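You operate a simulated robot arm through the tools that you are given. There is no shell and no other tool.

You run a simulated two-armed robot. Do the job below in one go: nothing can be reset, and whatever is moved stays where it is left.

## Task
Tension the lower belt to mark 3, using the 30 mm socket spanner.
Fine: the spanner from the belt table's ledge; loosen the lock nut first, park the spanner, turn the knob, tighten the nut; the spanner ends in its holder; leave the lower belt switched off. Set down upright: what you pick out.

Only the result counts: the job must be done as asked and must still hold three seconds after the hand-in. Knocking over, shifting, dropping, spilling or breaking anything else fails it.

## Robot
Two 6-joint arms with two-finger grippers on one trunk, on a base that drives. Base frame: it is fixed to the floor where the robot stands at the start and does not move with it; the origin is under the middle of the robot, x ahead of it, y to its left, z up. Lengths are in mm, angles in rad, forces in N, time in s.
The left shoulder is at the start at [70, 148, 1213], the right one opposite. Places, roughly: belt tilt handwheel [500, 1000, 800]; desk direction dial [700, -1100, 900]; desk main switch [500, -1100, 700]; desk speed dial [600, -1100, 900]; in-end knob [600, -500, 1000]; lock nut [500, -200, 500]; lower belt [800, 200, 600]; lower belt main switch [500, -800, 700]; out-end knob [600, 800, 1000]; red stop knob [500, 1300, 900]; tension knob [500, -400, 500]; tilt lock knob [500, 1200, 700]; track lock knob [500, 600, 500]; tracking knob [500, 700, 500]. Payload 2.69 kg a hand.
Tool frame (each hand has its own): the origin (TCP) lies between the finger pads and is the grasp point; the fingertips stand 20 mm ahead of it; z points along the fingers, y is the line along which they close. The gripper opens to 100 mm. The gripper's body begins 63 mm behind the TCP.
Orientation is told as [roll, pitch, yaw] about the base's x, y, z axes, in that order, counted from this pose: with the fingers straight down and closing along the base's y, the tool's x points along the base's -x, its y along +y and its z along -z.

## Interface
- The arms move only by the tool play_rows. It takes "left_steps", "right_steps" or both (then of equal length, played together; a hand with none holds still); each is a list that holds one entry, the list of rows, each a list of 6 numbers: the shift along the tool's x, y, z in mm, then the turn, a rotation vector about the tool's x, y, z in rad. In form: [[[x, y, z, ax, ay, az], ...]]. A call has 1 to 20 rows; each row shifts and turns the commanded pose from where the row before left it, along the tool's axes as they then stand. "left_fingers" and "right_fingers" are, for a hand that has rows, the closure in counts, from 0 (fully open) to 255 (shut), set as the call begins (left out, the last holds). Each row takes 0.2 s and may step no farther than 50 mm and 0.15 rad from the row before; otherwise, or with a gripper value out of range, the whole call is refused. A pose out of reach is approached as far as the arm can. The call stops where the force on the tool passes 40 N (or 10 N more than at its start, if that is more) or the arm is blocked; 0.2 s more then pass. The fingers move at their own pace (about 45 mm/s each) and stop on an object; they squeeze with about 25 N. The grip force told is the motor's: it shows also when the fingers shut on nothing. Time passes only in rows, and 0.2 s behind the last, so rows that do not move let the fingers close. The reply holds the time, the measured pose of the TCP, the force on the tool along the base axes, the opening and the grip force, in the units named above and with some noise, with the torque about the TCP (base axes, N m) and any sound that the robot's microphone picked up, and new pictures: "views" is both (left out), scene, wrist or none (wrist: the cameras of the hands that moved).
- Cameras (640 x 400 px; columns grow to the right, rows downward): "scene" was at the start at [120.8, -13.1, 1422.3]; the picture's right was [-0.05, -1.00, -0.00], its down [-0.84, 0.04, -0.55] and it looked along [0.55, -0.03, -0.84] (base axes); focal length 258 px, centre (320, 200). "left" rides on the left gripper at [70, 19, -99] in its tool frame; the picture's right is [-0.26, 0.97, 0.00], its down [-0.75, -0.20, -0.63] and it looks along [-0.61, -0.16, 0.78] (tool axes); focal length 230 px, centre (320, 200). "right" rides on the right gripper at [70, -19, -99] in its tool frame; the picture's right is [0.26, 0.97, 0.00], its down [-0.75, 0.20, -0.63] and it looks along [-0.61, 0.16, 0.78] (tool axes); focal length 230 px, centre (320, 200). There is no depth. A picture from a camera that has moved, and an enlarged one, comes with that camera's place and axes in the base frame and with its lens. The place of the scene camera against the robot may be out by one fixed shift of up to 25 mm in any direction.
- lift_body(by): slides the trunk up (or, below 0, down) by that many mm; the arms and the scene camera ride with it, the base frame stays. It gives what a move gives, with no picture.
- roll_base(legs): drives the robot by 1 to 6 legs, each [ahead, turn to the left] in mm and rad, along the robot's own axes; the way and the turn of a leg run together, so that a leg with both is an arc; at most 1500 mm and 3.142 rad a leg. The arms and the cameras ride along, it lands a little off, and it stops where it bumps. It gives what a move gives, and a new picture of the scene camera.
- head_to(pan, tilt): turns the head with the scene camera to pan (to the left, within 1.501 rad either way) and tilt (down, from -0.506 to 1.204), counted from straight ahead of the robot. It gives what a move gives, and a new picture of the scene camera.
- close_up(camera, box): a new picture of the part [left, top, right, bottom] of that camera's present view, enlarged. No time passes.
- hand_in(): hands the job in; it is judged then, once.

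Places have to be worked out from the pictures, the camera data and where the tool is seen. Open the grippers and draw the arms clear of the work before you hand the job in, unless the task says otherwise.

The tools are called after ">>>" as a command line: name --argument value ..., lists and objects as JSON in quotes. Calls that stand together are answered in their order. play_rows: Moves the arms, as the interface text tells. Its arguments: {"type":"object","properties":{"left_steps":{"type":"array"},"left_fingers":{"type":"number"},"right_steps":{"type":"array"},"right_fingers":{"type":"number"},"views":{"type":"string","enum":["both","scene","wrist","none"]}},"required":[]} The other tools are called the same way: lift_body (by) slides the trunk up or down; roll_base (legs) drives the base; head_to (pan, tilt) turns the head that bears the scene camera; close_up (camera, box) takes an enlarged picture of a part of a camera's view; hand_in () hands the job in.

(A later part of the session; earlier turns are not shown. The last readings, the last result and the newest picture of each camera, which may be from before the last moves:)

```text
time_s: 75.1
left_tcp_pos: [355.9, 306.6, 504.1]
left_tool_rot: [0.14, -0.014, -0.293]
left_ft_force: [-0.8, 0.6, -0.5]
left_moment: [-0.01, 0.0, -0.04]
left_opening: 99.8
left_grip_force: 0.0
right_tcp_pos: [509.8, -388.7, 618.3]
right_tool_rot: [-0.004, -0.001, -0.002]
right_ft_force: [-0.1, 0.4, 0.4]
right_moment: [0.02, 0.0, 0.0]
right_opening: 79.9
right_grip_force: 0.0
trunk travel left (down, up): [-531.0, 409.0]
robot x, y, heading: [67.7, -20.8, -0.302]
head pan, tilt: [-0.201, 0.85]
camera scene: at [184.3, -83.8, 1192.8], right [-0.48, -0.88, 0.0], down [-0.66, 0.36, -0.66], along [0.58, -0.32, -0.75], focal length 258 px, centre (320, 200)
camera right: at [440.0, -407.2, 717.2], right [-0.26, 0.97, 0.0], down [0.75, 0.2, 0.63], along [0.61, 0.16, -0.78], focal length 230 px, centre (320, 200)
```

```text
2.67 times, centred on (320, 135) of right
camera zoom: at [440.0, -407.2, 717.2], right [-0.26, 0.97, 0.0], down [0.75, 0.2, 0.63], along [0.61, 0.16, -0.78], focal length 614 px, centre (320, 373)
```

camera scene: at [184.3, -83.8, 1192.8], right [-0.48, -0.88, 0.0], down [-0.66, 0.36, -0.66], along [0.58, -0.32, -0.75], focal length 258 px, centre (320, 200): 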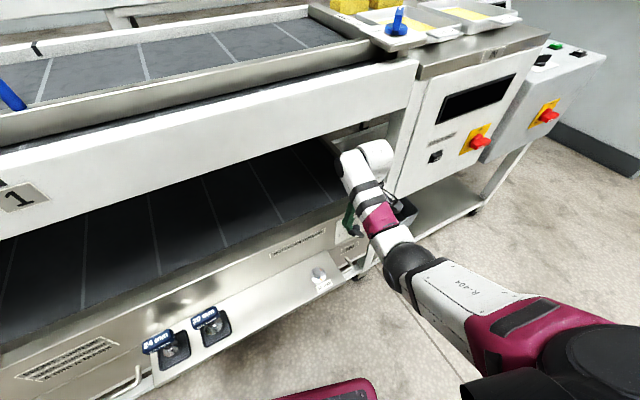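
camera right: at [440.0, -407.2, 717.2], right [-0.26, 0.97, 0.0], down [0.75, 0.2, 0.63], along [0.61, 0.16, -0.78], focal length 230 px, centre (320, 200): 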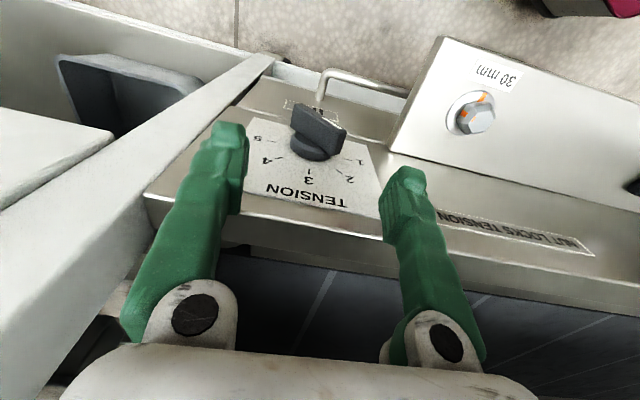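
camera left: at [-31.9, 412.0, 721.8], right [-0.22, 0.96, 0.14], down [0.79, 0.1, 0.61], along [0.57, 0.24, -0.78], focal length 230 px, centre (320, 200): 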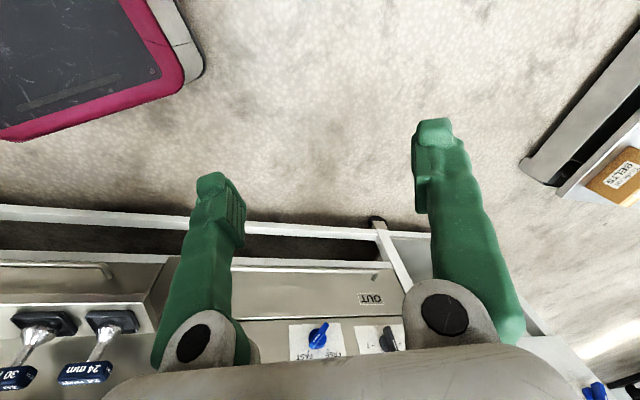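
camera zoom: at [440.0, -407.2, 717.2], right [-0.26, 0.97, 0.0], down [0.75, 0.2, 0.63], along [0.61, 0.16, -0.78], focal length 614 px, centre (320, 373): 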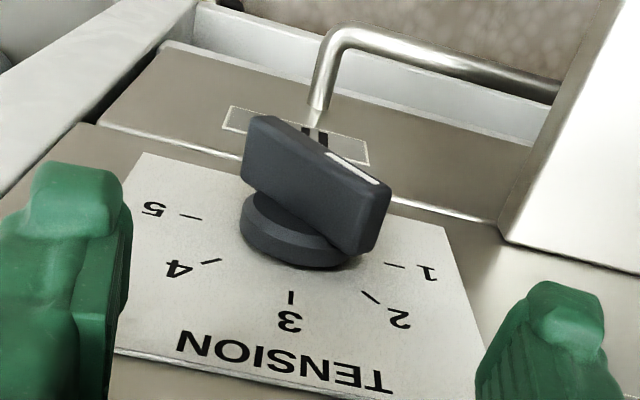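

The knob centre is about 1.2 mm to the right of the tool; I correct and descend in steps to z≈535.

>>> play_rows --right_steps '[[[0, -1.2, 0, 0, 0, 0], [0, 0, 25, 0, 0, 0], [0, 0, 25, 0, 0, 0], [0, 0, 20, 0, 0, 0], [0, 0, 0, 0, 0, 0]]]' --views "wrist"

>>> close_up --camera "right" --box '[200, 60, 440, 210]'

>>> close_up --camera "scene" --box '[330, 190, 394, 270]'

```text
time_s: 76.3
left_tcp_pos: [356.6, 306.4, 503.2]
left_tool_rot: [0.136, -0.013, -0.293]
left_ft_force: [0.7, -0.7, 0.4]
left_moment: [0.0, 0.01, 0.01]
left_opening: 99.9
left_grip_force: 0.1
right_tcp_pos: [511.4, -392.0, 548.8]
right_tool_rot: [-0.004, -0.001, 0.0]
right_ft_force: [-0.1, 0.1, -0.3]
right_moment: [0.03, 0.0, 0.02]
right_opening: 79.9
right_grip_force: 0.1
trunk travel left (down, up): [-531.0, 409.0]
robot x, y, heading: [62.9, -17.7, -0.303]
head pan, tilt: [-0.201, 0.85]
camera right: at [441.1, -409.5, 647.0], right [-0.26, 0.97, 0.0], down [0.75, 0.2, 0.63], along [0.61, 0.16, -0.78], focal length 230 px, centre (320, 200)
```

right: 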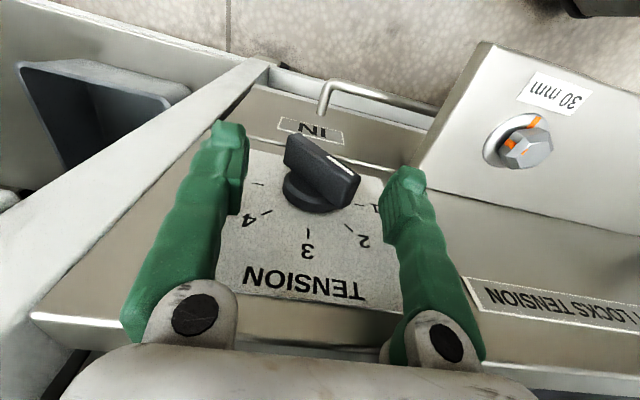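

```text
2.67 times, centred on (320, 135) of right
camera zoom: at [441.1, -409.5, 647.0], right [-0.26, 0.97, 0.0], down [0.75, 0.2, 0.63], along [0.61, 0.16, -0.78], focal length 614 px, centre (320, 373)
```

zoom: 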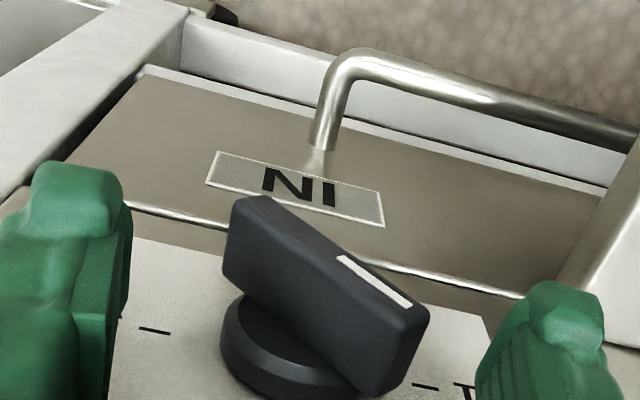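

```text
5.00 times, centred on (362, 230) of scene
camera zoom: at [184.4, -83.7, 1192.8], right [-0.48, -0.88, 0.0], down [-0.66, 0.36, -0.66], along [0.58, -0.32, -0.75], focal length 1288 px, centre (110, 50)
```

zoom: 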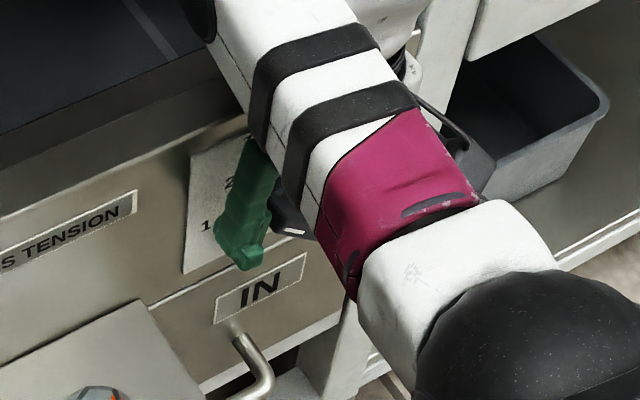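

Centered within 0.2 mm. I lower the last 14 mm and close in two stages so the left finger swings the wing upright.

>>> play_rows --right_steps '[[[0, 0, 7, 0, 0, 0], [0, 0, 7, 0, 0, 0], [0, 0, 0, 0, 0, 0]]]' --views "none"

>>> play_rows --right_steps '[[[0, 0, 0, 0, 0, 0], [0, 0, 0, 0, 0, 0], [0, 0, 0, 0, 0, 0]]]' --right_fingers 165 --views "wrist"

```text
time_s: 77.1
left_tcp_pos: [356.3, 305.8, 503.4]
left_tool_rot: [0.138, -0.014, -0.294]
left_ft_force: [0.6, -0.6, 0.0]
left_moment: [-0.05, 0.02, 0.0]
left_opening: 100.0
left_grip_force: 0.1
right_tcp_pos: [510.4, -391.1, 534.5]
right_tool_rot: [-0.004, -0.002, -0.001]
right_ft_force: [0.5, -0.3, 0.2]
right_moment: [0.0, 0.02, 0.01]
right_opening: 80.0
right_grip_force: 0.0
trunk travel left (down, up): [-531.0, 409.0]
robot x, y, heading: [63.8, -23.1, -0.306]
head pan, tilt: [-0.201, 0.85]
```

```text
time_s: 77.9
left_tcp_pos: [357.2, 305.7, 504.5]
left_tool_rot: [0.137, -0.013, -0.295]
left_ft_force: [-0.3, -1.2, -0.4]
left_moment: [-0.07, 0.01, -0.04]
left_opening: 100.1
left_grip_force: 0.0
right_tcp_pos: [509.8, -393.3, 536.5]
right_tool_rot: [-0.006, -0.004, -0.002]
right_ft_force: [-0.5, 2.8, 0.5]
right_moment: [0.06, -0.05, 0.06]
right_opening: 36.7
right_grip_force: 1.3
trunk travel left (down, up): [-531.0, 409.0]
robot x, y, heading: [68.9, -22.8, -0.306]
head pan, tilt: [-0.201, 0.85]
camera right: at [440.0, -409.9, 633.6], right [-0.26, 0.97, -0.01], down [0.75, 0.2, 0.63], along [0.61, 0.16, -0.78], focal length 230 px, centre (320, 200)
```

right: 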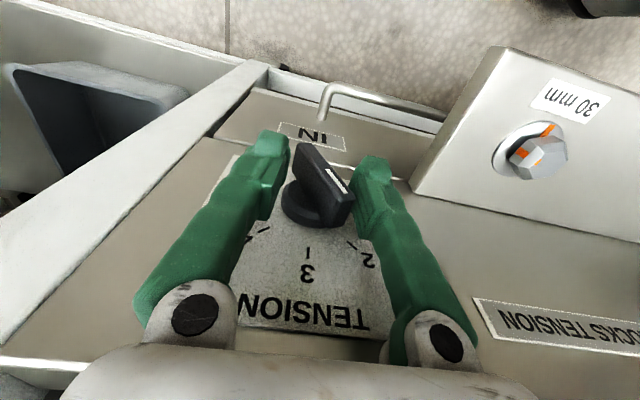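

The wing is swinging upright with little force (2.8 N). I close fully to square it.

>>> play_rows --right_steps '[[[0, 0, 0, 0, 0, 0], [0, 0, 0, 0, 0, 0], [0, 0, 0, 0, 0, 0], [0, 0, 0, 0, 0, 0]]]' --right_fingers 255 --views "wrist"

>>> close_up --camera "right" --box '[220, 110, 420, 235]'

```text
time_s: 78.9
left_tcp_pos: [356.0, 306.9, 503.4]
left_tool_rot: [0.139, -0.014, -0.293]
left_ft_force: [0.0, -0.1, -0.3]
left_moment: [0.0, -0.03, 0.05]
left_opening: 100.0
left_grip_force: 0.0
right_tcp_pos: [510.1, -391.1, 534.1]
right_tool_rot: [-0.003, -0.003, -0.003]
right_ft_force: [-1.9, 3.4, -0.9]
right_moment: [0.05, -0.06, 0.07]
right_opening: 12.3
right_grip_force: 38.9
trunk travel left (down, up): [-531.0, 409.0]
robot x, y, heading: [68.4, -20.6, -0.301]
head pan, tilt: [-0.201, 0.85]
camera right: at [440.1, -408.9, 633.2], right [-0.26, 0.97, 0.0], down [0.75, 0.2, 0.63], along [0.61, 0.16, -0.78], focal length 230 px, centre (320, 200)
```

right: 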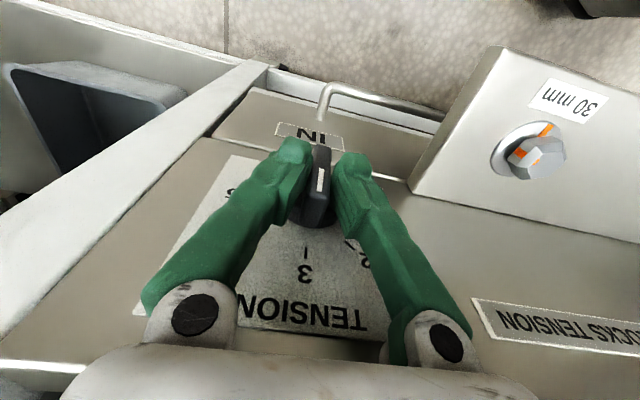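

```text
3.20 times, centred on (320, 172) of right
camera zoom: at [440.1, -408.9, 633.2], right [-0.26, 0.97, 0.0], down [0.75, 0.2, 0.63], along [0.61, 0.16, -0.78], focal length 736 px, centre (320, 288)
```

zoom: 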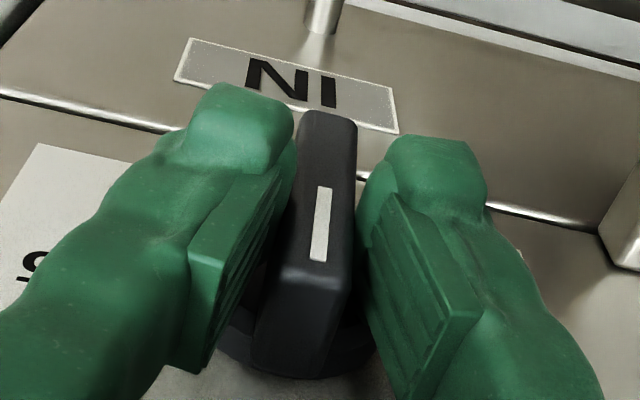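

The wing is clamped (12.3 mm) but seems ~3° past vertical with a +3.4 N side force, so the gripper is ~1 mm too far right. I shift 1 mm left while clamped and re-measure.

>>> play_rows --right_steps '[[[0, 1.0, 0, 0, 0, 0], [0, 0, 0, 0, 0, 0], [0, 0, 0, 0, 0, 0]]]' --views "none"

>>> close_up --camera "right" --box '[270, 110, 366, 170]'

```text
time_s: 79.7
left_tcp_pos: [356.8, 305.2, 503.2]
left_tool_rot: [0.14, -0.013, -0.294]
left_ft_force: [0.0, -0.1, -0.3]
left_moment: [-0.01, 0.01, 0.01]
left_opening: 100.0
left_grip_force: 0.1
right_tcp_pos: [510.8, -391.7, 535.3]
right_tool_rot: [-0.006, -0.001, -0.003]
right_ft_force: [-1.0, -0.7, 0.5]
right_moment: [-0.05, 0.26, 0.09]
right_opening: 12.0
right_grip_force: 39.1
trunk travel left (down, up): [-531.0, 409.0]
robot x, y, heading: [68.0, -19.7, -0.306]
head pan, tilt: [-0.201, 0.85]
```

```text
6.67 times, centred on (318, 140) of right
camera zoom: at [440.1, -408.7, 633.2], right [-0.26, 0.97, -0.01], down [0.75, 0.2, 0.63], along [0.61, 0.16, -0.78], focal length 1534 px, centre (333, 600)
```

zoom: 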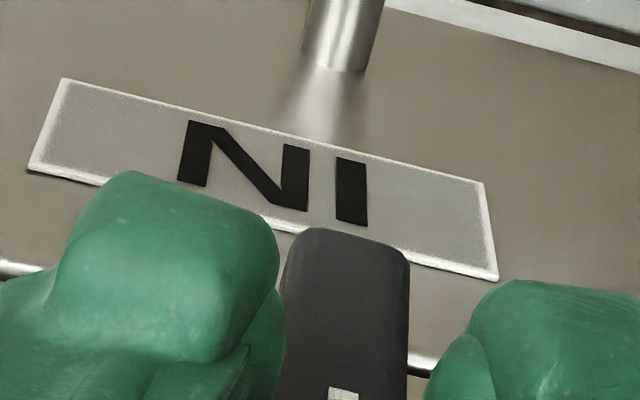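

Side force is now near zero. I zoom on the white mark and on the dial to read the angle.

>>> close_up --camera "right" --box '[270, 150, 382, 220]'

>>> close_up --camera "right" --box '[220, 140, 420, 340]'

```text
5.71 times, centred on (326, 185) of right
camera zoom: at [440.1, -408.7, 633.2], right [-0.26, 0.97, -0.01], down [0.75, 0.2, 0.63], along [0.61, 0.16, -0.78], focal length 1315 px, centre (286, 286)
```

zoom: 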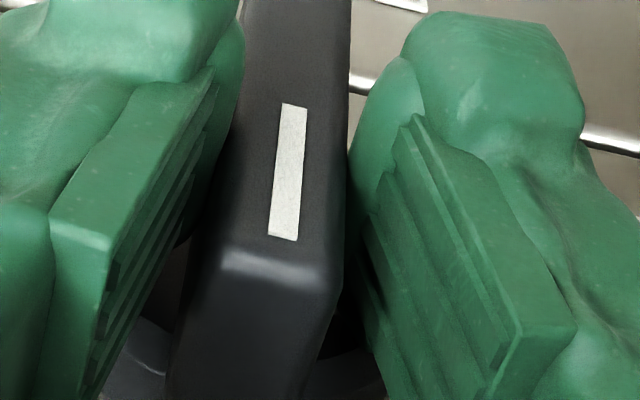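

```text
2.00 times, centred on (320, 240) of right
camera zoom: at [440.1, -408.7, 633.2], right [-0.26, 0.97, -0.01], down [0.75, 0.2, 0.63], along [0.61, 0.16, -0.78], focal length 460 px, centre (320, 120)
```

zoom: 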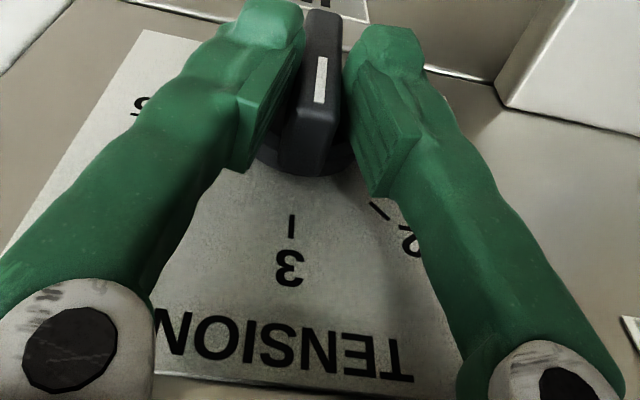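

The mark reads about 2.7° past vertical. I rotate the clamped tool by -2.7° about the knob axis to bring it back to mark 3.

>>> play_rows --right_steps '[[[0, 0.5, 0, 0.024, 0, 0], [0, 0.45, 0, 0.023, 0, 0], [0, 0, 0, 0, 0, 0], [0, 0, 0, 0, 0, 0]]]' --views "none"

>>> close_up --camera "right" --box '[270, 150, 382, 220]'

>>> close_up --camera "right" --box '[220, 140, 420, 340]'

```text
time_s: 80.7
left_tcp_pos: [356.6, 305.6, 502.0]
left_tool_rot: [0.141, -0.015, -0.294]
left_ft_force: [0.8, 0.4, 0.3]
left_moment: [0.0, 0.03, -0.04]
left_opening: 100.0
left_grip_force: 0.1
right_tcp_pos: [509.8, -390.2, 535.4]
right_tool_rot: [-0.053, -0.005, -0.002]
right_ft_force: [0.1, -7.2, 2.1]
right_moment: [-0.15, 0.23, 0.03]
right_opening: 12.2
right_grip_force: 39.3
trunk travel left (down, up): [-531.0, 409.0]
robot x, y, heading: [66.0, -17.6, -0.305]
head pan, tilt: [-0.201, 0.85]
```

```text
5.71 times, centred on (326, 185) of right
camera zoom: at [440.0, -402.9, 633.9], right [-0.26, 0.97, -0.05], down [0.75, 0.23, 0.62], along [0.61, 0.12, -0.78], focal length 1315 px, centre (286, 286)
```

zoom: 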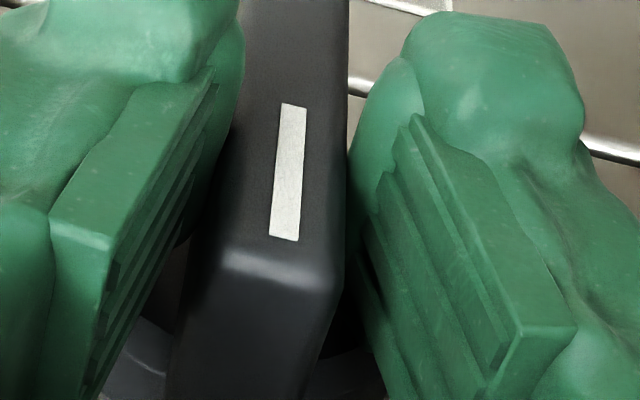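

```text
2.00 times, centred on (320, 240) of right
camera zoom: at [440.0, -402.9, 633.9], right [-0.26, 0.97, -0.05], down [0.75, 0.23, 0.62], along [0.61, 0.12, -0.78], focal length 460 px, centre (320, 120)
```

zoom: 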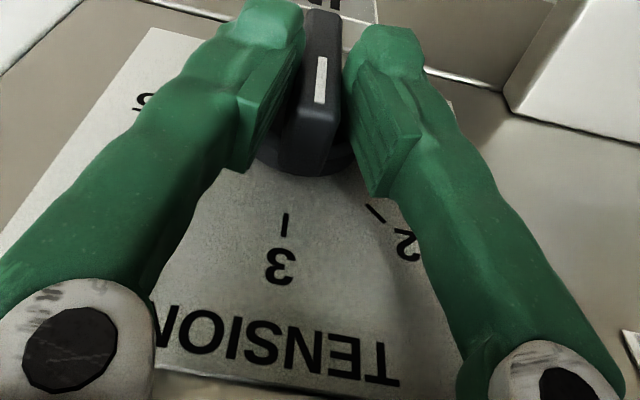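

Computed now: mark vertical within about half a degree and in line with the "3" tick. I open the fingers and re-check the pointer without contact.

>>> play_rows --right_steps '[[[0, 0, 0, 0, 0, 0], [0, 0, 0, 0, 0, 0], [0, 0, 0, 0, 0, 0]]]' --right_fingers 100 --views "wrist"

>>> close_up --camera "right" --box '[270, 150, 382, 220]'

>>> close_up --camera "right" --box '[220, 140, 420, 265]'

```text
time_s: 81.5
left_tcp_pos: [355.8, 305.6, 503.9]
left_tool_rot: [0.138, -0.014, -0.292]
left_ft_force: [0.6, -0.3, 0.1]
left_moment: [0.01, 0.02, 0.0]
left_opening: 100.1
left_grip_force: 0.0
right_tcp_pos: [510.3, -388.3, 535.1]
right_tool_rot: [-0.051, -0.001, 0.0]
right_ft_force: [-0.2, 0.3, 0.6]
right_moment: [-0.01, 0.01, -0.01]
right_opening: 60.7
right_grip_force: 0.0
trunk travel left (down, up): [-531.0, 409.0]
robot x, y, heading: [63.6, -21.2, -0.305]
head pan, tilt: [-0.201, 0.85]
camera right: at [440.2, -401.7, 633.7], right [-0.26, 0.97, -0.05], down [0.75, 0.23, 0.62], along [0.61, 0.12, -0.78], focal length 230 px, centre (320, 200)
```

right: 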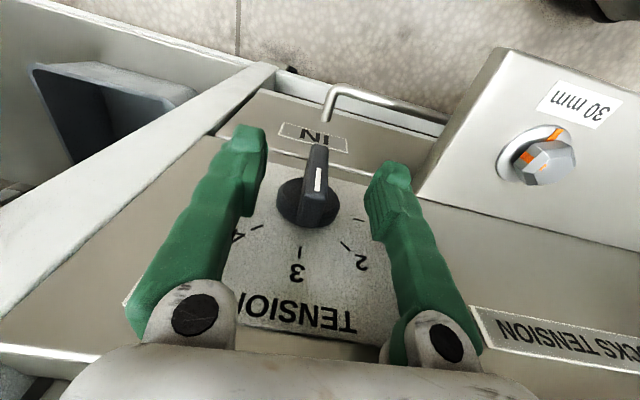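

```text
5.71 times, centred on (326, 185) of right
camera zoom: at [440.2, -401.7, 633.7], right [-0.26, 0.97, -0.05], down [0.75, 0.23, 0.62], along [0.61, 0.12, -0.78], focal length 1315 px, centre (286, 286)
```

zoom: 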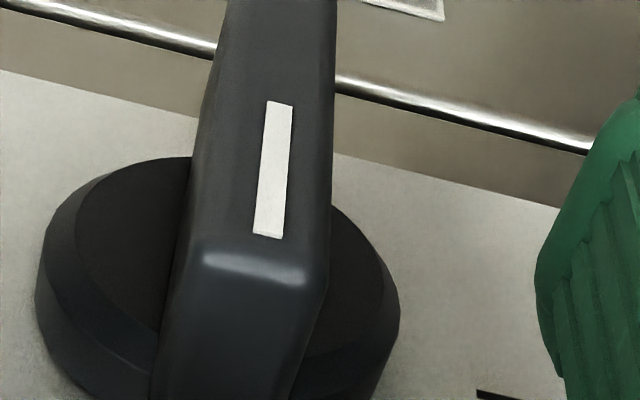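

```text
3.20 times, centred on (320, 202) of right
camera zoom: at [440.2, -401.7, 633.7], right [-0.26, 0.97, -0.05], down [0.75, 0.23, 0.62], along [0.61, 0.12, -0.78], focal length 736 px, centre (320, 192)
```

zoom: 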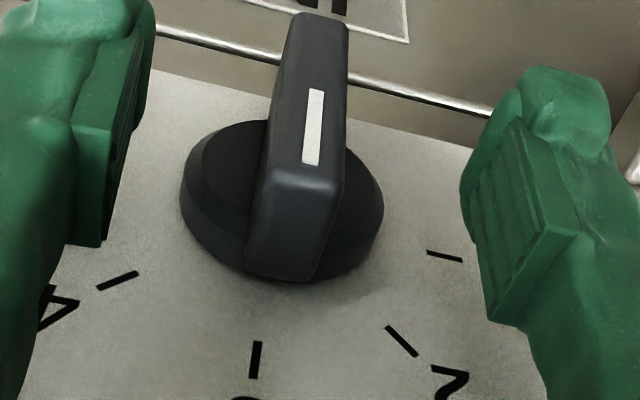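

The pointer sits at mark 3 within about half a degree. I straighten the tool's roll, open wider, and rise clear of the knob.

>>> play_rows --right_steps '[[[0, 0, 0, -0.05, 0, 0], [0, 0, -20, 0, 0, 0], [0, 0, -25, 0, 0, 0], [0, 0, -25, 0, 0, 0], [0, 0, -15, 0, 0, 0], [20, 0, 0, 0, 0, 0], [30, 0, 0, 0, 0, 0], [0, 0, 0, 0, 0, 0]]]' --right_fingers 51

>>> close_up --camera "right" --box '[220, 110, 420, 235]'

```text
time_s: 83.3
left_tcp_pos: [356.5, 305.8, 503.3]
left_tool_rot: [0.138, -0.015, -0.293]
left_ft_force: [-0.5, 0.4, -0.1]
left_moment: [0.0, -0.01, 0.01]
left_opening: 100.0
left_grip_force: 0.0
right_tcp_pos: [463.1, -388.3, 615.4]
right_tool_rot: [-0.001, 0.0, 0.0]
right_ft_force: [-0.1, 0.4, 0.4]
right_moment: [0.0, -0.02, 0.02]
right_opening: 79.8
right_grip_force: 0.0
right hand out of reach, approached as far as the arm can: row 7
trunk travel left (down, up): [-531.0, 409.0]
robot x, y, heading: [67.5, -21.9, -0.305]
head pan, tilt: [-0.201, 0.85]
camera scene: at [184.8, -83.7, 1192.7], right [-0.48, -0.88, 0.0], down [-0.66, 0.36, -0.66], along [0.58, -0.32, -0.75], focal length 258 px, centre (320, 200)
camera right: at [391.7, -406.4, 714.7], right [-0.26, 0.97, 0.0], down [0.75, 0.2, 0.63], along [0.61, 0.16, -0.78], focal length 230 px, centre (320, 200)
```

scene: 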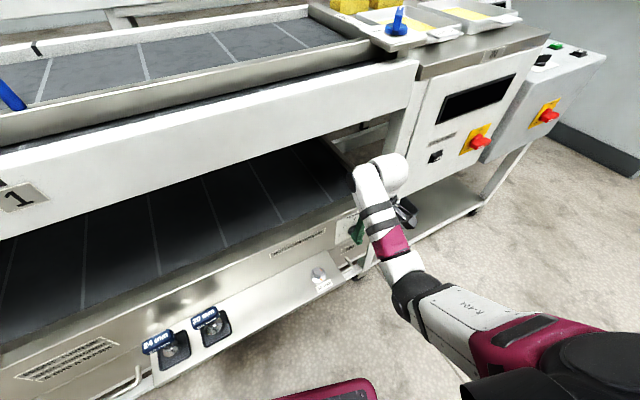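
right: 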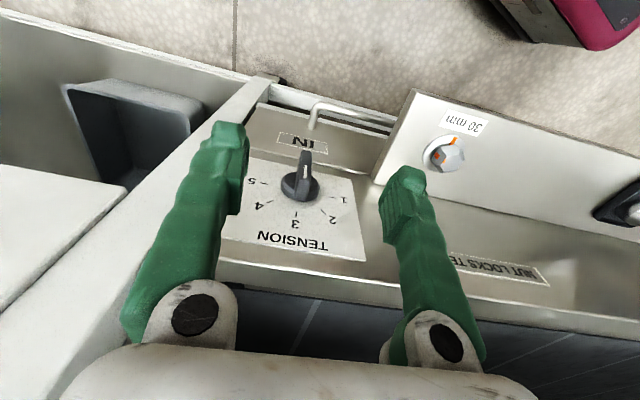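

```text
3.20 times, centred on (320, 172) of right
camera zoom: at [391.7, -406.4, 714.7], right [-0.26, 0.97, 0.0], down [0.75, 0.2, 0.63], along [0.61, 0.16, -0.78], focal length 736 px, centre (320, 288)
```

zoom: 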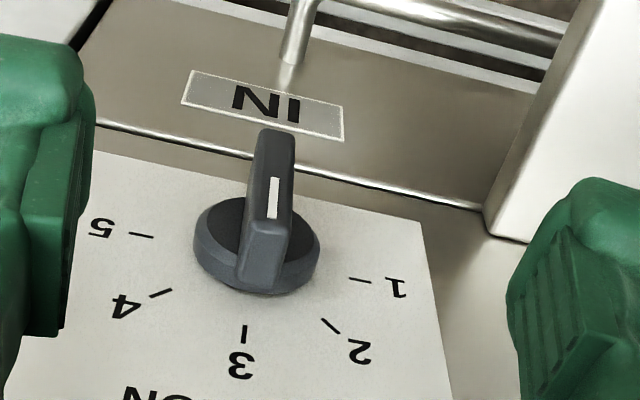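

I zoom harder on the knob from this viewpoint for a second reading of the pointer.

>>> close_up --camera "right" --box '[268, 140, 348, 220]'

```text
5.00 times, centred on (308, 180) of right
camera zoom: at [391.7, -406.4, 714.7], right [-0.26, 0.97, 0.0], down [0.75, 0.2, 0.63], along [0.61, 0.16, -0.78], focal length 1150 px, centre (380, 300)
```

zoom: 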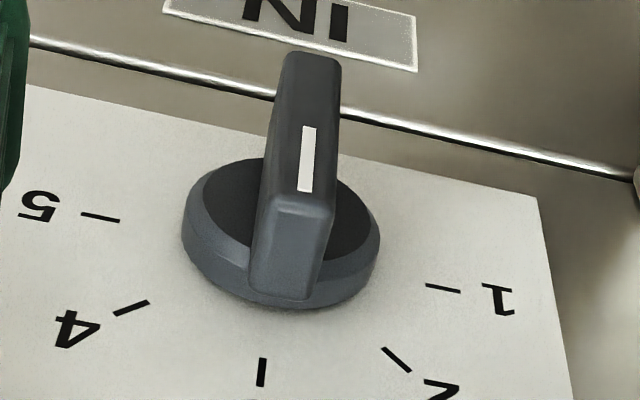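

The second view confirms the pointer is vertical, exactly at mark 3. Now back to the spanner: drive back 70 mm, and raise the trunk 120 mm.

>>> roll_base --legs '[[-70, 0]]'

>>> lift_body --by 120

```text
time_s: 84.3
left_tcp_pos: [290.0, 325.5, 503.0]
left_tool_rot: [0.138, -0.014, -0.294]
left_ft_force: [0.3, 0.0, 0.6]
left_moment: [0.0, -0.04, 0.0]
left_opening: 100.1
left_grip_force: 0.1
right_tcp_pos: [394.8, -367.1, 616.2]
right_tool_rot: [-0.003, -0.002, -0.002]
right_ft_force: [-0.4, 0.1, 0.0]
right_moment: [0.02, -0.01, 0.03]
right_opening: 80.2
right_grip_force: 0.1
trunk travel left (down, up): [-531.0, 409.0]
robot x, y, heading: [2.5, -4.0, -0.303]
head pan, tilt: [-0.201, 0.85]
camera scene: at [117.0, -62.7, 1192.9], right [-0.48, -0.87, 0.0], down [-0.66, 0.36, -0.66], along [0.58, -0.32, -0.75], focal length 258 px, centre (320, 200)
```

scene: 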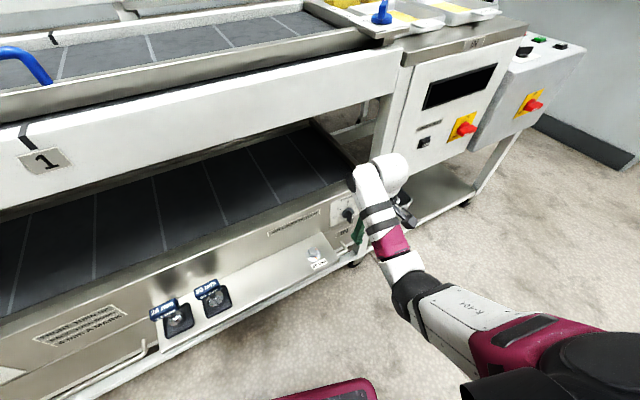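

```text
time_s: 85.8
left_tcp_pos: [289.4, 326.6, 623.4]
left_tool_rot: [0.137, -0.012, -0.293]
left_ft_force: [0.3, 0.2, -1.2]
left_moment: [0.0, 0.0, -0.01]
left_opening: 99.9
left_grip_force: 0.1
right_tcp_pos: [394.6, -367.5, 734.9]
right_tool_rot: [-0.002, -0.001, -0.002]
right_ft_force: [0.3, -0.3, 0.4]
right_moment: [-0.03, -0.02, 0.02]
right_opening: 80.0
right_grip_force: 0.0
trunk travel left (down, up): [-651.0, 289.0]
robot x, y, heading: [1.5, 0.2, -0.308]
head pan, tilt: [-0.201, 0.85]
```

>>> play_rows --right_steps '[[[1.5, 20, 22, 0, 0, 0], [1.5, 20, 22, 0, 0, 0], [1.5, 20, 22, 0, 0, 0], [1.5, 20, 21, 0, 0, 0], [0, 0, 0, 0, 0, 0.146], [0, 0, 0, 0, 0, 0.146], [0, 0, 0, 0, 0, 0.146], [0, 0, 0, 0, 0, 0.146], [0, 0, 0, 0, 0, 0.145], [0, 0, 0, 0, 0, 0]]]' --views "none"

>>> roll_base --legs '[[0, 0.785]]'

```text
time_s: 88.0
left_tcp_pos: [291.5, 326.7, 624.3]
left_tool_rot: [0.137, -0.014, -0.293]
left_ft_force: [0.0, -0.6, -0.9]
left_moment: [-0.01, 0.01, -0.01]
left_opening: 99.8
left_grip_force: 0.1
right_tcp_pos: [390.0, -289.1, 648.6]
right_tool_rot: [-0.001, -0.004, -0.734]
right_ft_force: [0.4, 0.4, -0.1]
right_moment: [0.02, 0.02, -0.02]
right_opening: 80.1
right_grip_force: 0.0
trunk travel left (down, up): [-651.0, 289.0]
robot x, y, heading: [2.2, 0.3, -0.302]
head pan, tilt: [-0.201, 0.85]
```

```text
time_s: 90.5
left_tcp_pos: [-26.8, 435.2, 622.9]
left_tool_rot: [0.139, -0.014, 0.494]
left_ft_force: [-0.4, 0.5, 0.1]
left_moment: [-0.03, 0.01, 0.01]
left_opening: 100.3
left_grip_force: 0.0
right_tcp_pos: [479.6, 71.8, 647.4]
right_tool_rot: [0.001, -0.003, 0.057]
right_ft_force: [-0.3, 0.0, 0.7]
right_moment: [0.0, 0.01, -0.02]
right_opening: 79.9
right_grip_force: 0.0
trunk travel left (down, up): [-651.0, 289.0]
robot x, y, heading: [0.6, 1.3, 0.487]
head pan, tilt: [-0.201, 0.85]
camera scene: at [121.3, 34.9, 1312.8], right [0.28, -0.96, 0.0], down [-0.72, -0.21, -0.66], along [0.63, 0.18, -0.75], focal length 258 px, centre (320, 200)
```

scene: 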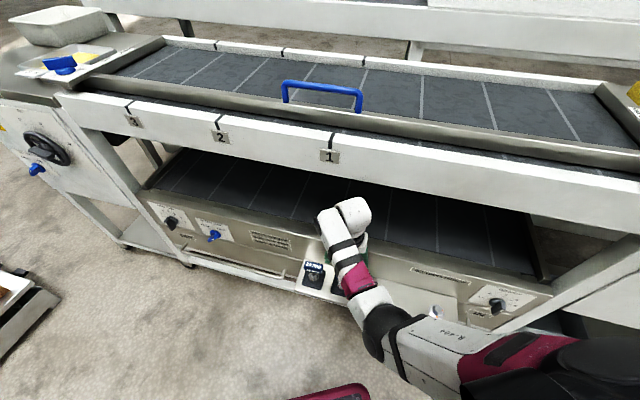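

The hand is back above the 30 mm spanner ([480, 72, 647]). I shift 3.8 mm right, lower partway and check.

>>> play_rows --right_steps '[[[0, -3.8, 0, 0, 0, 0], [0, 0, 30, 0, 0, 0], [0, 0, 30, 0, 0, 0], [0, 0, 15, 0, 0, 0], [0, 0, 0, 0, 0, 0]]]' --views "none"

>>> close_up --camera "right" --box '[180, 80, 436, 240]'

```text
time_s: 91.7
left_tcp_pos: [-26.8, 435.8, 623.1]
left_tool_rot: [0.138, -0.015, 0.495]
left_ft_force: [0.4, -0.3, 1.3]
left_moment: [-0.02, 0.0, -0.02]
left_opening: 99.9
left_grip_force: 0.1
right_tcp_pos: [480.8, 68.5, 574.9]
right_tool_rot: [0.0, -0.006, 0.056]
right_ft_force: [0.3, 0.5, 0.4]
right_moment: [0.02, 0.0, -0.01]
right_opening: 80.1
right_grip_force: 0.1
trunk travel left (down, up): [-651.0, 289.0]
robot x, y, heading: [3.8, -0.3, 0.483]
head pan, tilt: [-0.201, 0.85]
```

```text
2.50 times, centred on (308, 160) of right
camera zoom: at [410.9, 45.5, 673.0], right [-0.31, 0.95, 0.0], down [0.74, 0.24, 0.63], along [0.6, 0.2, -0.77], focal length 575 px, centre (350, 300)
```

zoom: 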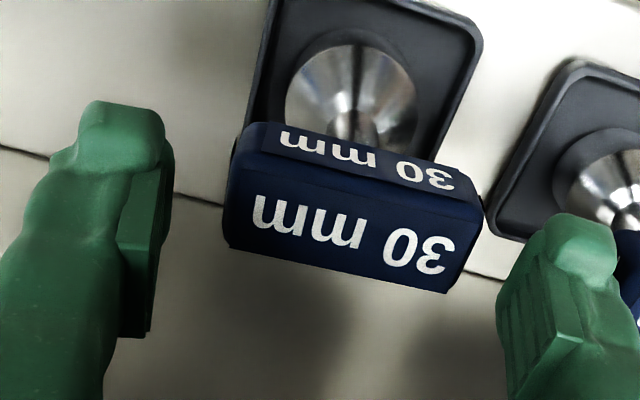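

Block is centered. I descend 17 mm and grip.

>>> play_rows --right_steps '[[[0, 0, 10, 0, 0, 0], [0, 0, 7, 0, 0, 0], [0, 0, 0, 0, 0, 0]]]' --views "none"

>>> play_rows --right_steps '[[[0, 0, 0, 0, 0, 0], [0, 0, 0, 0, 0, 0], [0, 0, 0, 0, 0, 0], [0, 0, 0, 0, 0, 0], [0, 0, 0, 0, 0, 0]]]' --right_fingers 255 --views "none"

>>> play_rows --right_steps '[[[0, 0, -10, 0, 0, 0], [0, 0, -15, 0, 0, 0], [0, 0, -20, 0, 0, 0], [0, 0, -25, 0, 0, 0], [0, 0, 0, 0, 0, 0]]]' --views "wrist"

```text
time_s: 92.5
left_tcp_pos: [-27.4, 434.3, 623.0]
left_tool_rot: [0.138, -0.013, 0.493]
left_ft_force: [0.2, -0.9, -0.6]
left_moment: [0.02, 0.01, 0.03]
left_opening: 100.3
left_grip_force: 0.1
right_tcp_pos: [479.6, 68.5, 556.5]
right_tool_rot: [0.0, -0.003, 0.055]
right_ft_force: [-0.2, -1.0, -0.3]
right_moment: [-0.01, -0.01, 0.04]
right_opening: 79.9
right_grip_force: 0.0
trunk travel left (down, up): [-651.0, 289.0]
robot x, y, heading: [-0.6, 0.3, 0.48]
head pan, tilt: [-0.201, 0.85]
```

```text
time_s: 93.7
left_tcp_pos: [-26.2, 434.3, 623.9]
left_tool_rot: [0.137, -0.013, 0.494]
left_ft_force: [0.8, -0.7, 0.3]
left_moment: [0.0, 0.01, 0.01]
left_opening: 100.1
left_grip_force: 0.0
right_tcp_pos: [479.8, 68.1, 556.3]
right_tool_rot: [0.0, -0.003, 0.056]
right_ft_force: [0.9, 1.7, 0.5]
right_moment: [0.02, -0.03, -0.01]
right_opening: 59.0
right_grip_force: 24.9
trunk travel left (down, up): [-651.0, 289.0]
robot x, y, heading: [1.1, -0.6, 0.485]
head pan, tilt: [-0.201, 0.85]
```

```text
time_s: 94.9
left_tcp_pos: [-26.0, 435.2, 624.6]
left_tool_rot: [0.138, -0.014, 0.493]
left_ft_force: [0.0, -0.5, -0.2]
left_moment: [0.0, -0.03, 0.02]
left_opening: 100.1
left_grip_force: 0.0
right_tcp_pos: [480.1, 67.5, 627.4]
right_tool_rot: [-0.001, -0.001, 0.056]
right_ft_force: [0.0, 0.4, -2.2]
right_moment: [-0.01, -0.02, 0.03]
right_opening: 59.1
right_grip_force: 24.8
trunk travel left (down, up): [-651.0, 289.0]
robot x, y, heading: [5.8, -2.6, 0.479]
head pan, tilt: [-0.201, 0.85]
camera right: at [410.0, 45.0, 725.8], right [-0.31, 0.95, 0.0], down [0.74, 0.24, 0.63], along [0.6, 0.2, -0.78], focal length 230 px, centre (320, 200)
```

right: 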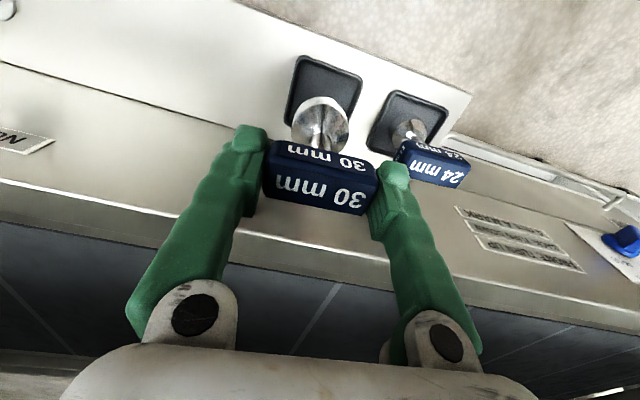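

Spanner gripped and lifted. I turn the base right by 0.52 rad back to the nut.

>>> roll_base --legs '[[0, -0.52]]'

>>> head_to --pan -0.3 --tilt 0.9

```text
time_s: 96.7
left_tcp_pos: [191.8, 392.1, 623.5]
left_tool_rot: [0.139, -0.014, -0.02]
left_ft_force: [-0.1, 0.5, -0.5]
left_moment: [0.02, 0.01, 0.0]
left_opening: 99.9
left_grip_force: 0.0
right_tcp_pos: [451.3, -176.4, 626.5]
right_tool_rot: [0.0, -0.002, -0.459]
right_ft_force: [-0.1, -0.1, -2.4]
right_moment: [-0.01, 0.01, 0.0]
right_opening: 58.9
right_grip_force: 24.4
trunk travel left (down, up): [-651.0, 289.0]
robot x, y, heading: [1.1, 1.6, -0.03]
head pan, tilt: [-0.201, 0.85]
camera scene: at [128.5, -29.8, 1312.7], right [-0.23, -0.97, 0.0], down [-0.73, 0.17, -0.66], along [0.64, -0.15, -0.75], focal length 258 px, centre (320, 200)
```

scene: 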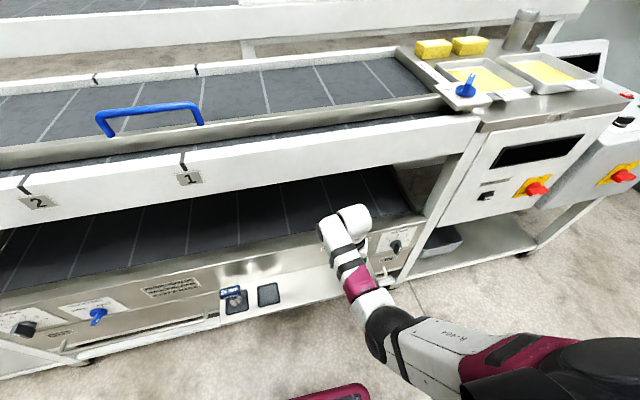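

```text
time_s: 97.4
left_tcp_pos: [191.9, 393.7, 622.0]
left_tool_rot: [0.141, -0.014, -0.021]
left_ft_force: [-1.0, 0.2, -0.1]
left_moment: [-0.02, 0.02, 0.04]
left_opening: 100.0
left_grip_force: 0.0
right_tcp_pos: [451.0, -176.1, 626.5]
right_tool_rot: [-0.001, -0.001, -0.458]
right_ft_force: [-0.2, -0.7, -2.5]
right_moment: [0.02, 0.03, 0.03]
right_opening: 59.1
right_grip_force: 25.2
trunk travel left (down, up): [-651.0, 289.0]
robot x, y, heading: [-1.8, -1.4, -0.033]
head pan, tilt: [-0.3, 0.901]
camera scene: at [123.8, -36.4, 1308.8], right [-0.33, -0.95, 0.0], down [-0.74, 0.25, -0.62], along [0.59, -0.2, -0.78], focal length 258 px, centre (320, 200)
```

scene: 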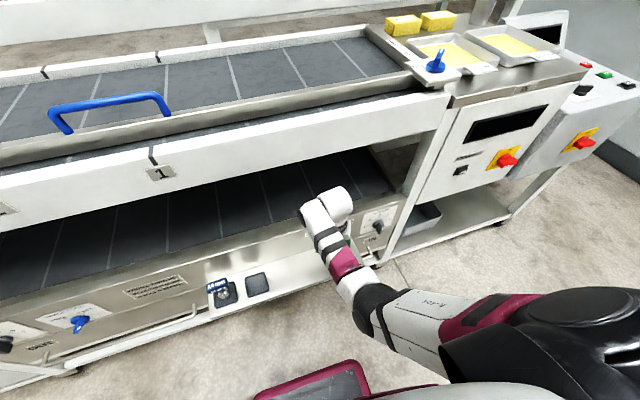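

I check the knob from the scene camera too, then rotate the spanner to the nut's present yaw (0.484) and move above the nut.

>>> close_up --camera "scene" --box '[352, 205, 400, 235]'

>>> play_rows --right_steps '[[[0, 0, 0, 0, 0, -0.135], [0, 0, 0, 0, 0, -0.135], [0, 0, 0, 0, 0, -0.135], [0, 0, 0, 0, 0, -0.135], [0, 0, 0, 0, 0, -0.135], [0, 0, 0, 0, 0, -0.135], [0, 0, 0, 0, 0, -0.133], [-0.2, -31.5, 0, 0, 0, 0], [-0.2, -31.4, 0, 0, 0, 0], [0, 0, 0, 0, 0, 0]]]' --views "none"

```text
13.33 times, centred on (376, 220) of scene
camera zoom: at [123.8, -36.4, 1308.8], right [-0.33, -0.95, 0.0], down [-0.74, 0.25, -0.62], along [0.59, -0.2, -0.78], focal length 3435 px, centre (-427, -67)
```

zoom: 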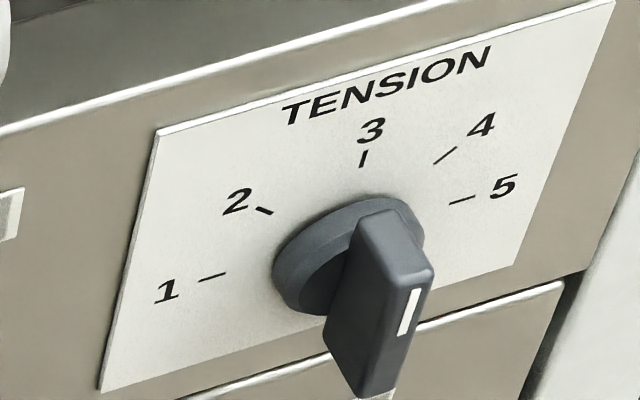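

```text
time_s: 99.6
left_tcp_pos: [191.1, 392.7, 623.7]
left_tool_rot: [0.14, -0.013, -0.018]
left_ft_force: [-0.5, 0.2, 0.2]
left_moment: [0.03, 0.02, -0.04]
left_opening: 100.2
left_grip_force: 0.0
right_tcp_pos: [479.2, -231.8, 629.3]
right_tool_rot: [-0.002, -0.002, 0.485]
right_ft_force: [0.4, -0.4, -2.7]
right_moment: [0.0, -0.01, 0.05]
right_opening: 59.1
right_grip_force: 24.7
trunk travel left (down, up): [-651.0, 289.0]
robot x, y, heading: [0.8, -0.0, -0.033]
head pan, tilt: [-0.3, 0.901]
```

The scene view too shows the pointer straight up at 3. I lower the spanner to just above the nut and check alignment.

>>> play_rows --right_steps '[[[0, 0, 20, 0, 0, 0], [0, 0, 15, 0, 0, 0], [0, 0, 5, 0, 0, 0], [0, 0, 0, 0, 0, 0]]]' --views "none"

>>> close_up --camera "right" --box '[280, 70, 360, 120]'

>>> close_up --camera "scene" --box '[310, 236, 358, 266]'

```text
time_s: 100.6
left_tcp_pos: [191.3, 391.8, 624.8]
left_tool_rot: [0.138, -0.014, -0.019]
left_ft_force: [-0.3, -0.9, -0.3]
left_moment: [0.03, -0.02, 0.0]
left_opening: 100.0
left_grip_force: 0.0
right_tcp_pos: [479.6, -231.1, 587.3]
right_tool_rot: [-0.002, -0.002, 0.486]
right_ft_force: [-0.4, 0.4, -2.4]
right_moment: [0.01, -0.05, 0.01]
right_opening: 59.3
right_grip_force: 24.8
trunk travel left (down, up): [-651.0, 289.0]
robot x, y, heading: [2.6, 0.7, -0.031]
head pan, tilt: [-0.3, 0.901]
```

```text
8.00 times, centred on (320, 95) of right
camera zoom: at [426.4, -279.5, 686.4], right [-0.68, 0.73, 0.0], down [0.57, 0.53, 0.63], along [0.46, 0.43, -0.78], focal length 1841 px, centre (320, 1040)
```

zoom: 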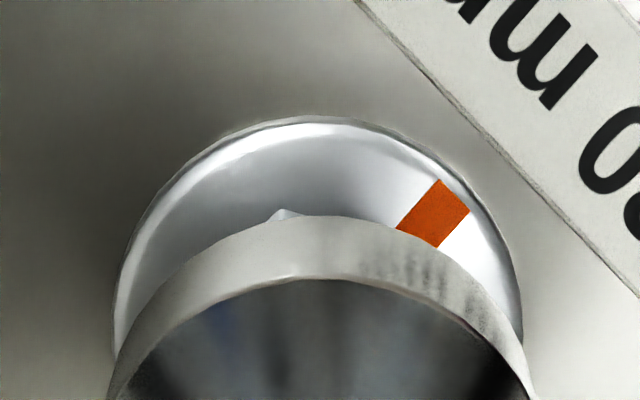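

```text
13.33 times, centred on (334, 251) of scene
camera zoom: at [123.8, -36.4, 1308.8], right [-0.33, -0.95, 0.0], down [-0.74, 0.26, -0.62], along [0.59, -0.2, -0.78], focal length 3435 px, centre (133, -480)
```

zoom: 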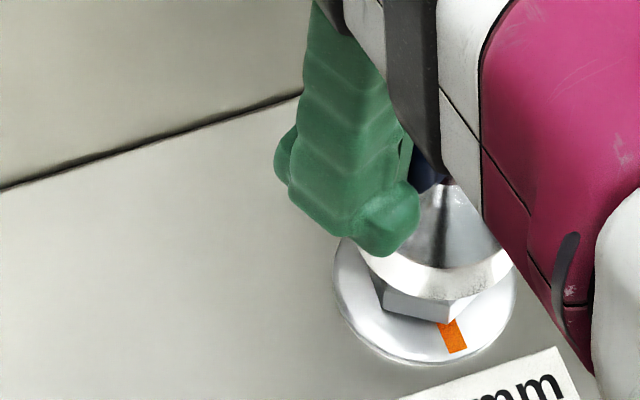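

Nearly aligned; TCP readings suggest I'm about 1.2 mm too near me in x. I correct and lower onto the nut in steps.

>>> play_rows --right_steps '[[[-1.1, -0.3, 0, 0, 0, 0], [0, 0, 8, 0, 0, 0], [0, 0, 5, 0, 0, 0], [0, 0, 2, 0, 0, 0], [0, 0, 2, 0, 0, 0], [0, 0, 0, 0, 0, 0]]]' --views "none"

>>> play_rows --right_steps '[[[0, 0, 2, 0, 0, 0], [0, 0, 2, 0, 0, 0], [0, 0, 0, 0, 0, 0]]]' --views "none"

```text
time_s: 102.0
left_tcp_pos: [191.9, 392.7, 623.4]
left_tool_rot: [0.139, -0.014, -0.02]
left_ft_force: [0.3, 0.5, -0.2]
left_moment: [0.03, 0.03, -0.01]
left_opening: 100.1
left_grip_force: 0.1
right_tcp_pos: [481.2, -230.5, 569.5]
right_tool_rot: [-0.001, -0.003, 0.485]
right_ft_force: [-0.1, 0.1, -1.9]
right_moment: [-0.02, -0.02, -0.01]
right_opening: 59.2
right_grip_force: 24.6
trunk travel left (down, up): [-651.0, 289.0]
robot x, y, heading: [2.9, 0.7, -0.029]
head pan, tilt: [-0.3, 0.901]
```

```text
time_s: 102.8
left_tcp_pos: [190.9, 393.3, 623.6]
left_tool_rot: [0.138, -0.013, -0.019]
left_ft_force: [0.2, -0.5, -0.2]
left_moment: [-0.04, 0.0, 0.01]
left_opening: 99.9
left_grip_force: 0.1
right_tcp_pos: [480.4, -230.4, 567.6]
right_tool_rot: [-0.001, -0.001, 0.486]
right_ft_force: [0.0, 1.7, -1.3]
right_moment: [0.06, 0.0, -0.01]
right_opening: 58.9
right_grip_force: 24.8
trunk travel left (down, up): [-651.0, 289.0]
robot x, y, heading: [-0.7, 1.6, -0.033]
head pan, tilt: [-0.3, 0.901]
```

>>> play_rows --right_steps '[[[0, 0, 1.5, 0, 0, 0], [0, 0, 1.5, 0, 0, 0], [0, 0, 1, 0, 0, 0], [0, 0, 0, 0, 0, 0]]]' --views "none"

```text
time_s: 103.8
left_tcp_pos: [189.2, 394.1, 624.1]
left_tool_rot: [0.138, -0.017, -0.019]
left_ft_force: [0.2, -0.4, -0.7]
left_moment: [-0.01, 0.0, -0.02]
left_opening: 100.0
left_grip_force: 0.0
right_tcp_pos: [481.2, -232.0, 564.4]
right_tool_rot: [-0.006, -0.006, 0.485]
right_ft_force: [-1.9, 4.3, 16.0]
right_moment: [0.38, 0.2, 0.03]
right_opening: 58.9
right_grip_force: 24.9
trunk travel left (down, up): [-651.0, 289.0]
robot x, y, heading: [-2.3, -1.2, -0.031]
head pan, tilt: [-0.3, 0.901]
```

Seated (z 564.4, well below the unseated contact height). I ease the press slightly and turn clockwise 0.8 rad, watching torque.

>>> play_rows --right_steps '[[[0, 0, -1, 0, 0, 0], [0, 0, 0, 0, 0, 0.1], [0, 0, 0, 0, 0, 0.1], [0, 0, 0, 0, 0, 0.1], [0, 0, 0, 0, 0, 0.1], [0, 0, 0, 0, 0, 0.1], [0, 0, 0, 0, 0, 0.1], [0, 0, 0, 0, 0, 0.1], [0, 0, 0, 0, 0, 0.1], [0, 0, 0, 0, 0, 0]]]' --views "none"

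>>> close_up --camera "right" --box '[240, 70, 400, 170]'

```text
time_s: 106.0
left_tcp_pos: [190.1, 393.1, 624.1]
left_tool_rot: [0.139, -0.016, -0.02]
left_ft_force: [0.2, -0.3, 1.3]
left_moment: [-0.04, 0.0, -0.03]
left_opening: 99.8
left_grip_force: 0.1
right_tcp_pos: [479.6, -231.0, 564.2]
right_tool_rot: [-0.002, -0.006, -0.316]
right_ft_force: [1.9, 1.7, 12.3]
right_moment: [0.1, -0.11, -0.01]
right_opening: 59.1
right_grip_force: 25.0
trunk travel left (down, up): [-651.0, 289.0]
robot x, y, heading: [1.4, -0.5, -0.031]
head pan, tilt: [-0.3, 0.901]
```

```text
4.00 times, centred on (320, 120) of right
camera zoom: at [408.2, -226.4, 663.1], right [0.06, 1.0, 0.0], down [0.77, -0.04, 0.63], along [0.63, -0.04, -0.77], focal length 920 px, centre (320, 520)
```

zoom: 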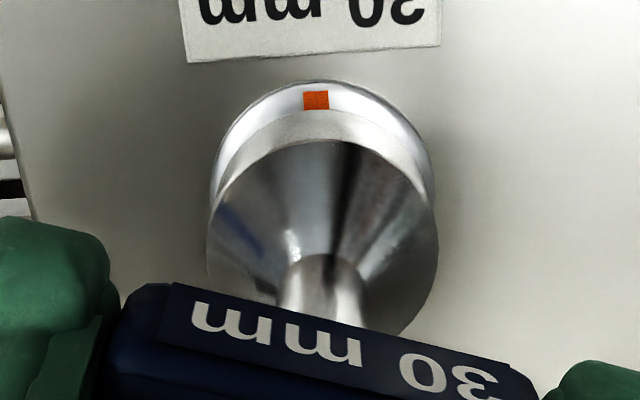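

Turning freely. I continue clockwise by another 0.5 rad, then approach the tight position in finer steps.

>>> play_rows --right_steps '[[[0, 0, 0, 0, 0, 0.1], [0, 0, 0, 0, 0, 0.1], [0, 0, 0, 0, 0, 0.1], [0, 0, 0, 0, 0, 0.1], [0, 0, 0, 0, 0, 0.1], [0, 0, 0, 0, 0, 0]]]' --views "none"

>>> play_rows --right_steps '[[[0, 0, 0, 0, 0, 0.05], [0, 0, 0, 0, 0, 0.05], [0, 0, 0, 0, 0, 0.05], [0, 0, 0, 0, 0, 0]]]' --views "none"

```text
time_s: 107.4
left_tcp_pos: [189.7, 393.3, 623.4]
left_tool_rot: [0.137, -0.015, -0.02]
left_ft_force: [0.1, 0.6, -0.6]
left_moment: [0.01, 0.0, -0.01]
left_opening: 100.1
left_grip_force: 0.1
right_tcp_pos: [480.6, -230.5, 564.8]
right_tool_rot: [0.001, -0.006, -0.816]
right_ft_force: [0.7, -0.4, 13.4]
right_moment: [-0.02, -0.08, -0.06]
right_opening: 59.1
right_grip_force: 24.9
trunk travel left (down, up): [-651.0, 289.0]
robot x, y, heading: [1.0, -0.1, -0.031]
head pan, tilt: [-0.3, 0.901]
```

```text
time_s: 108.4
left_tcp_pos: [190.1, 394.0, 623.8]
left_tool_rot: [0.137, -0.016, -0.02]
left_ft_force: [0.1, 0.3, -0.2]
left_moment: [0.02, 0.02, 0.02]
left_opening: 100.2
left_grip_force: 0.0
right_tcp_pos: [480.2, -230.6, 564.4]
right_tool_rot: [0.003, -0.007, -0.966]
right_ft_force: [-2.1, 0.8, 13.4]
right_moment: [-0.04, 0.13, -0.16]
right_opening: 58.9
right_grip_force: 25.7
trunk travel left (down, up): [-651.0, 289.0]
robot x, y, heading: [-1.0, 3.1, -0.036]
head pan, tilt: [-0.3, 0.901]
```

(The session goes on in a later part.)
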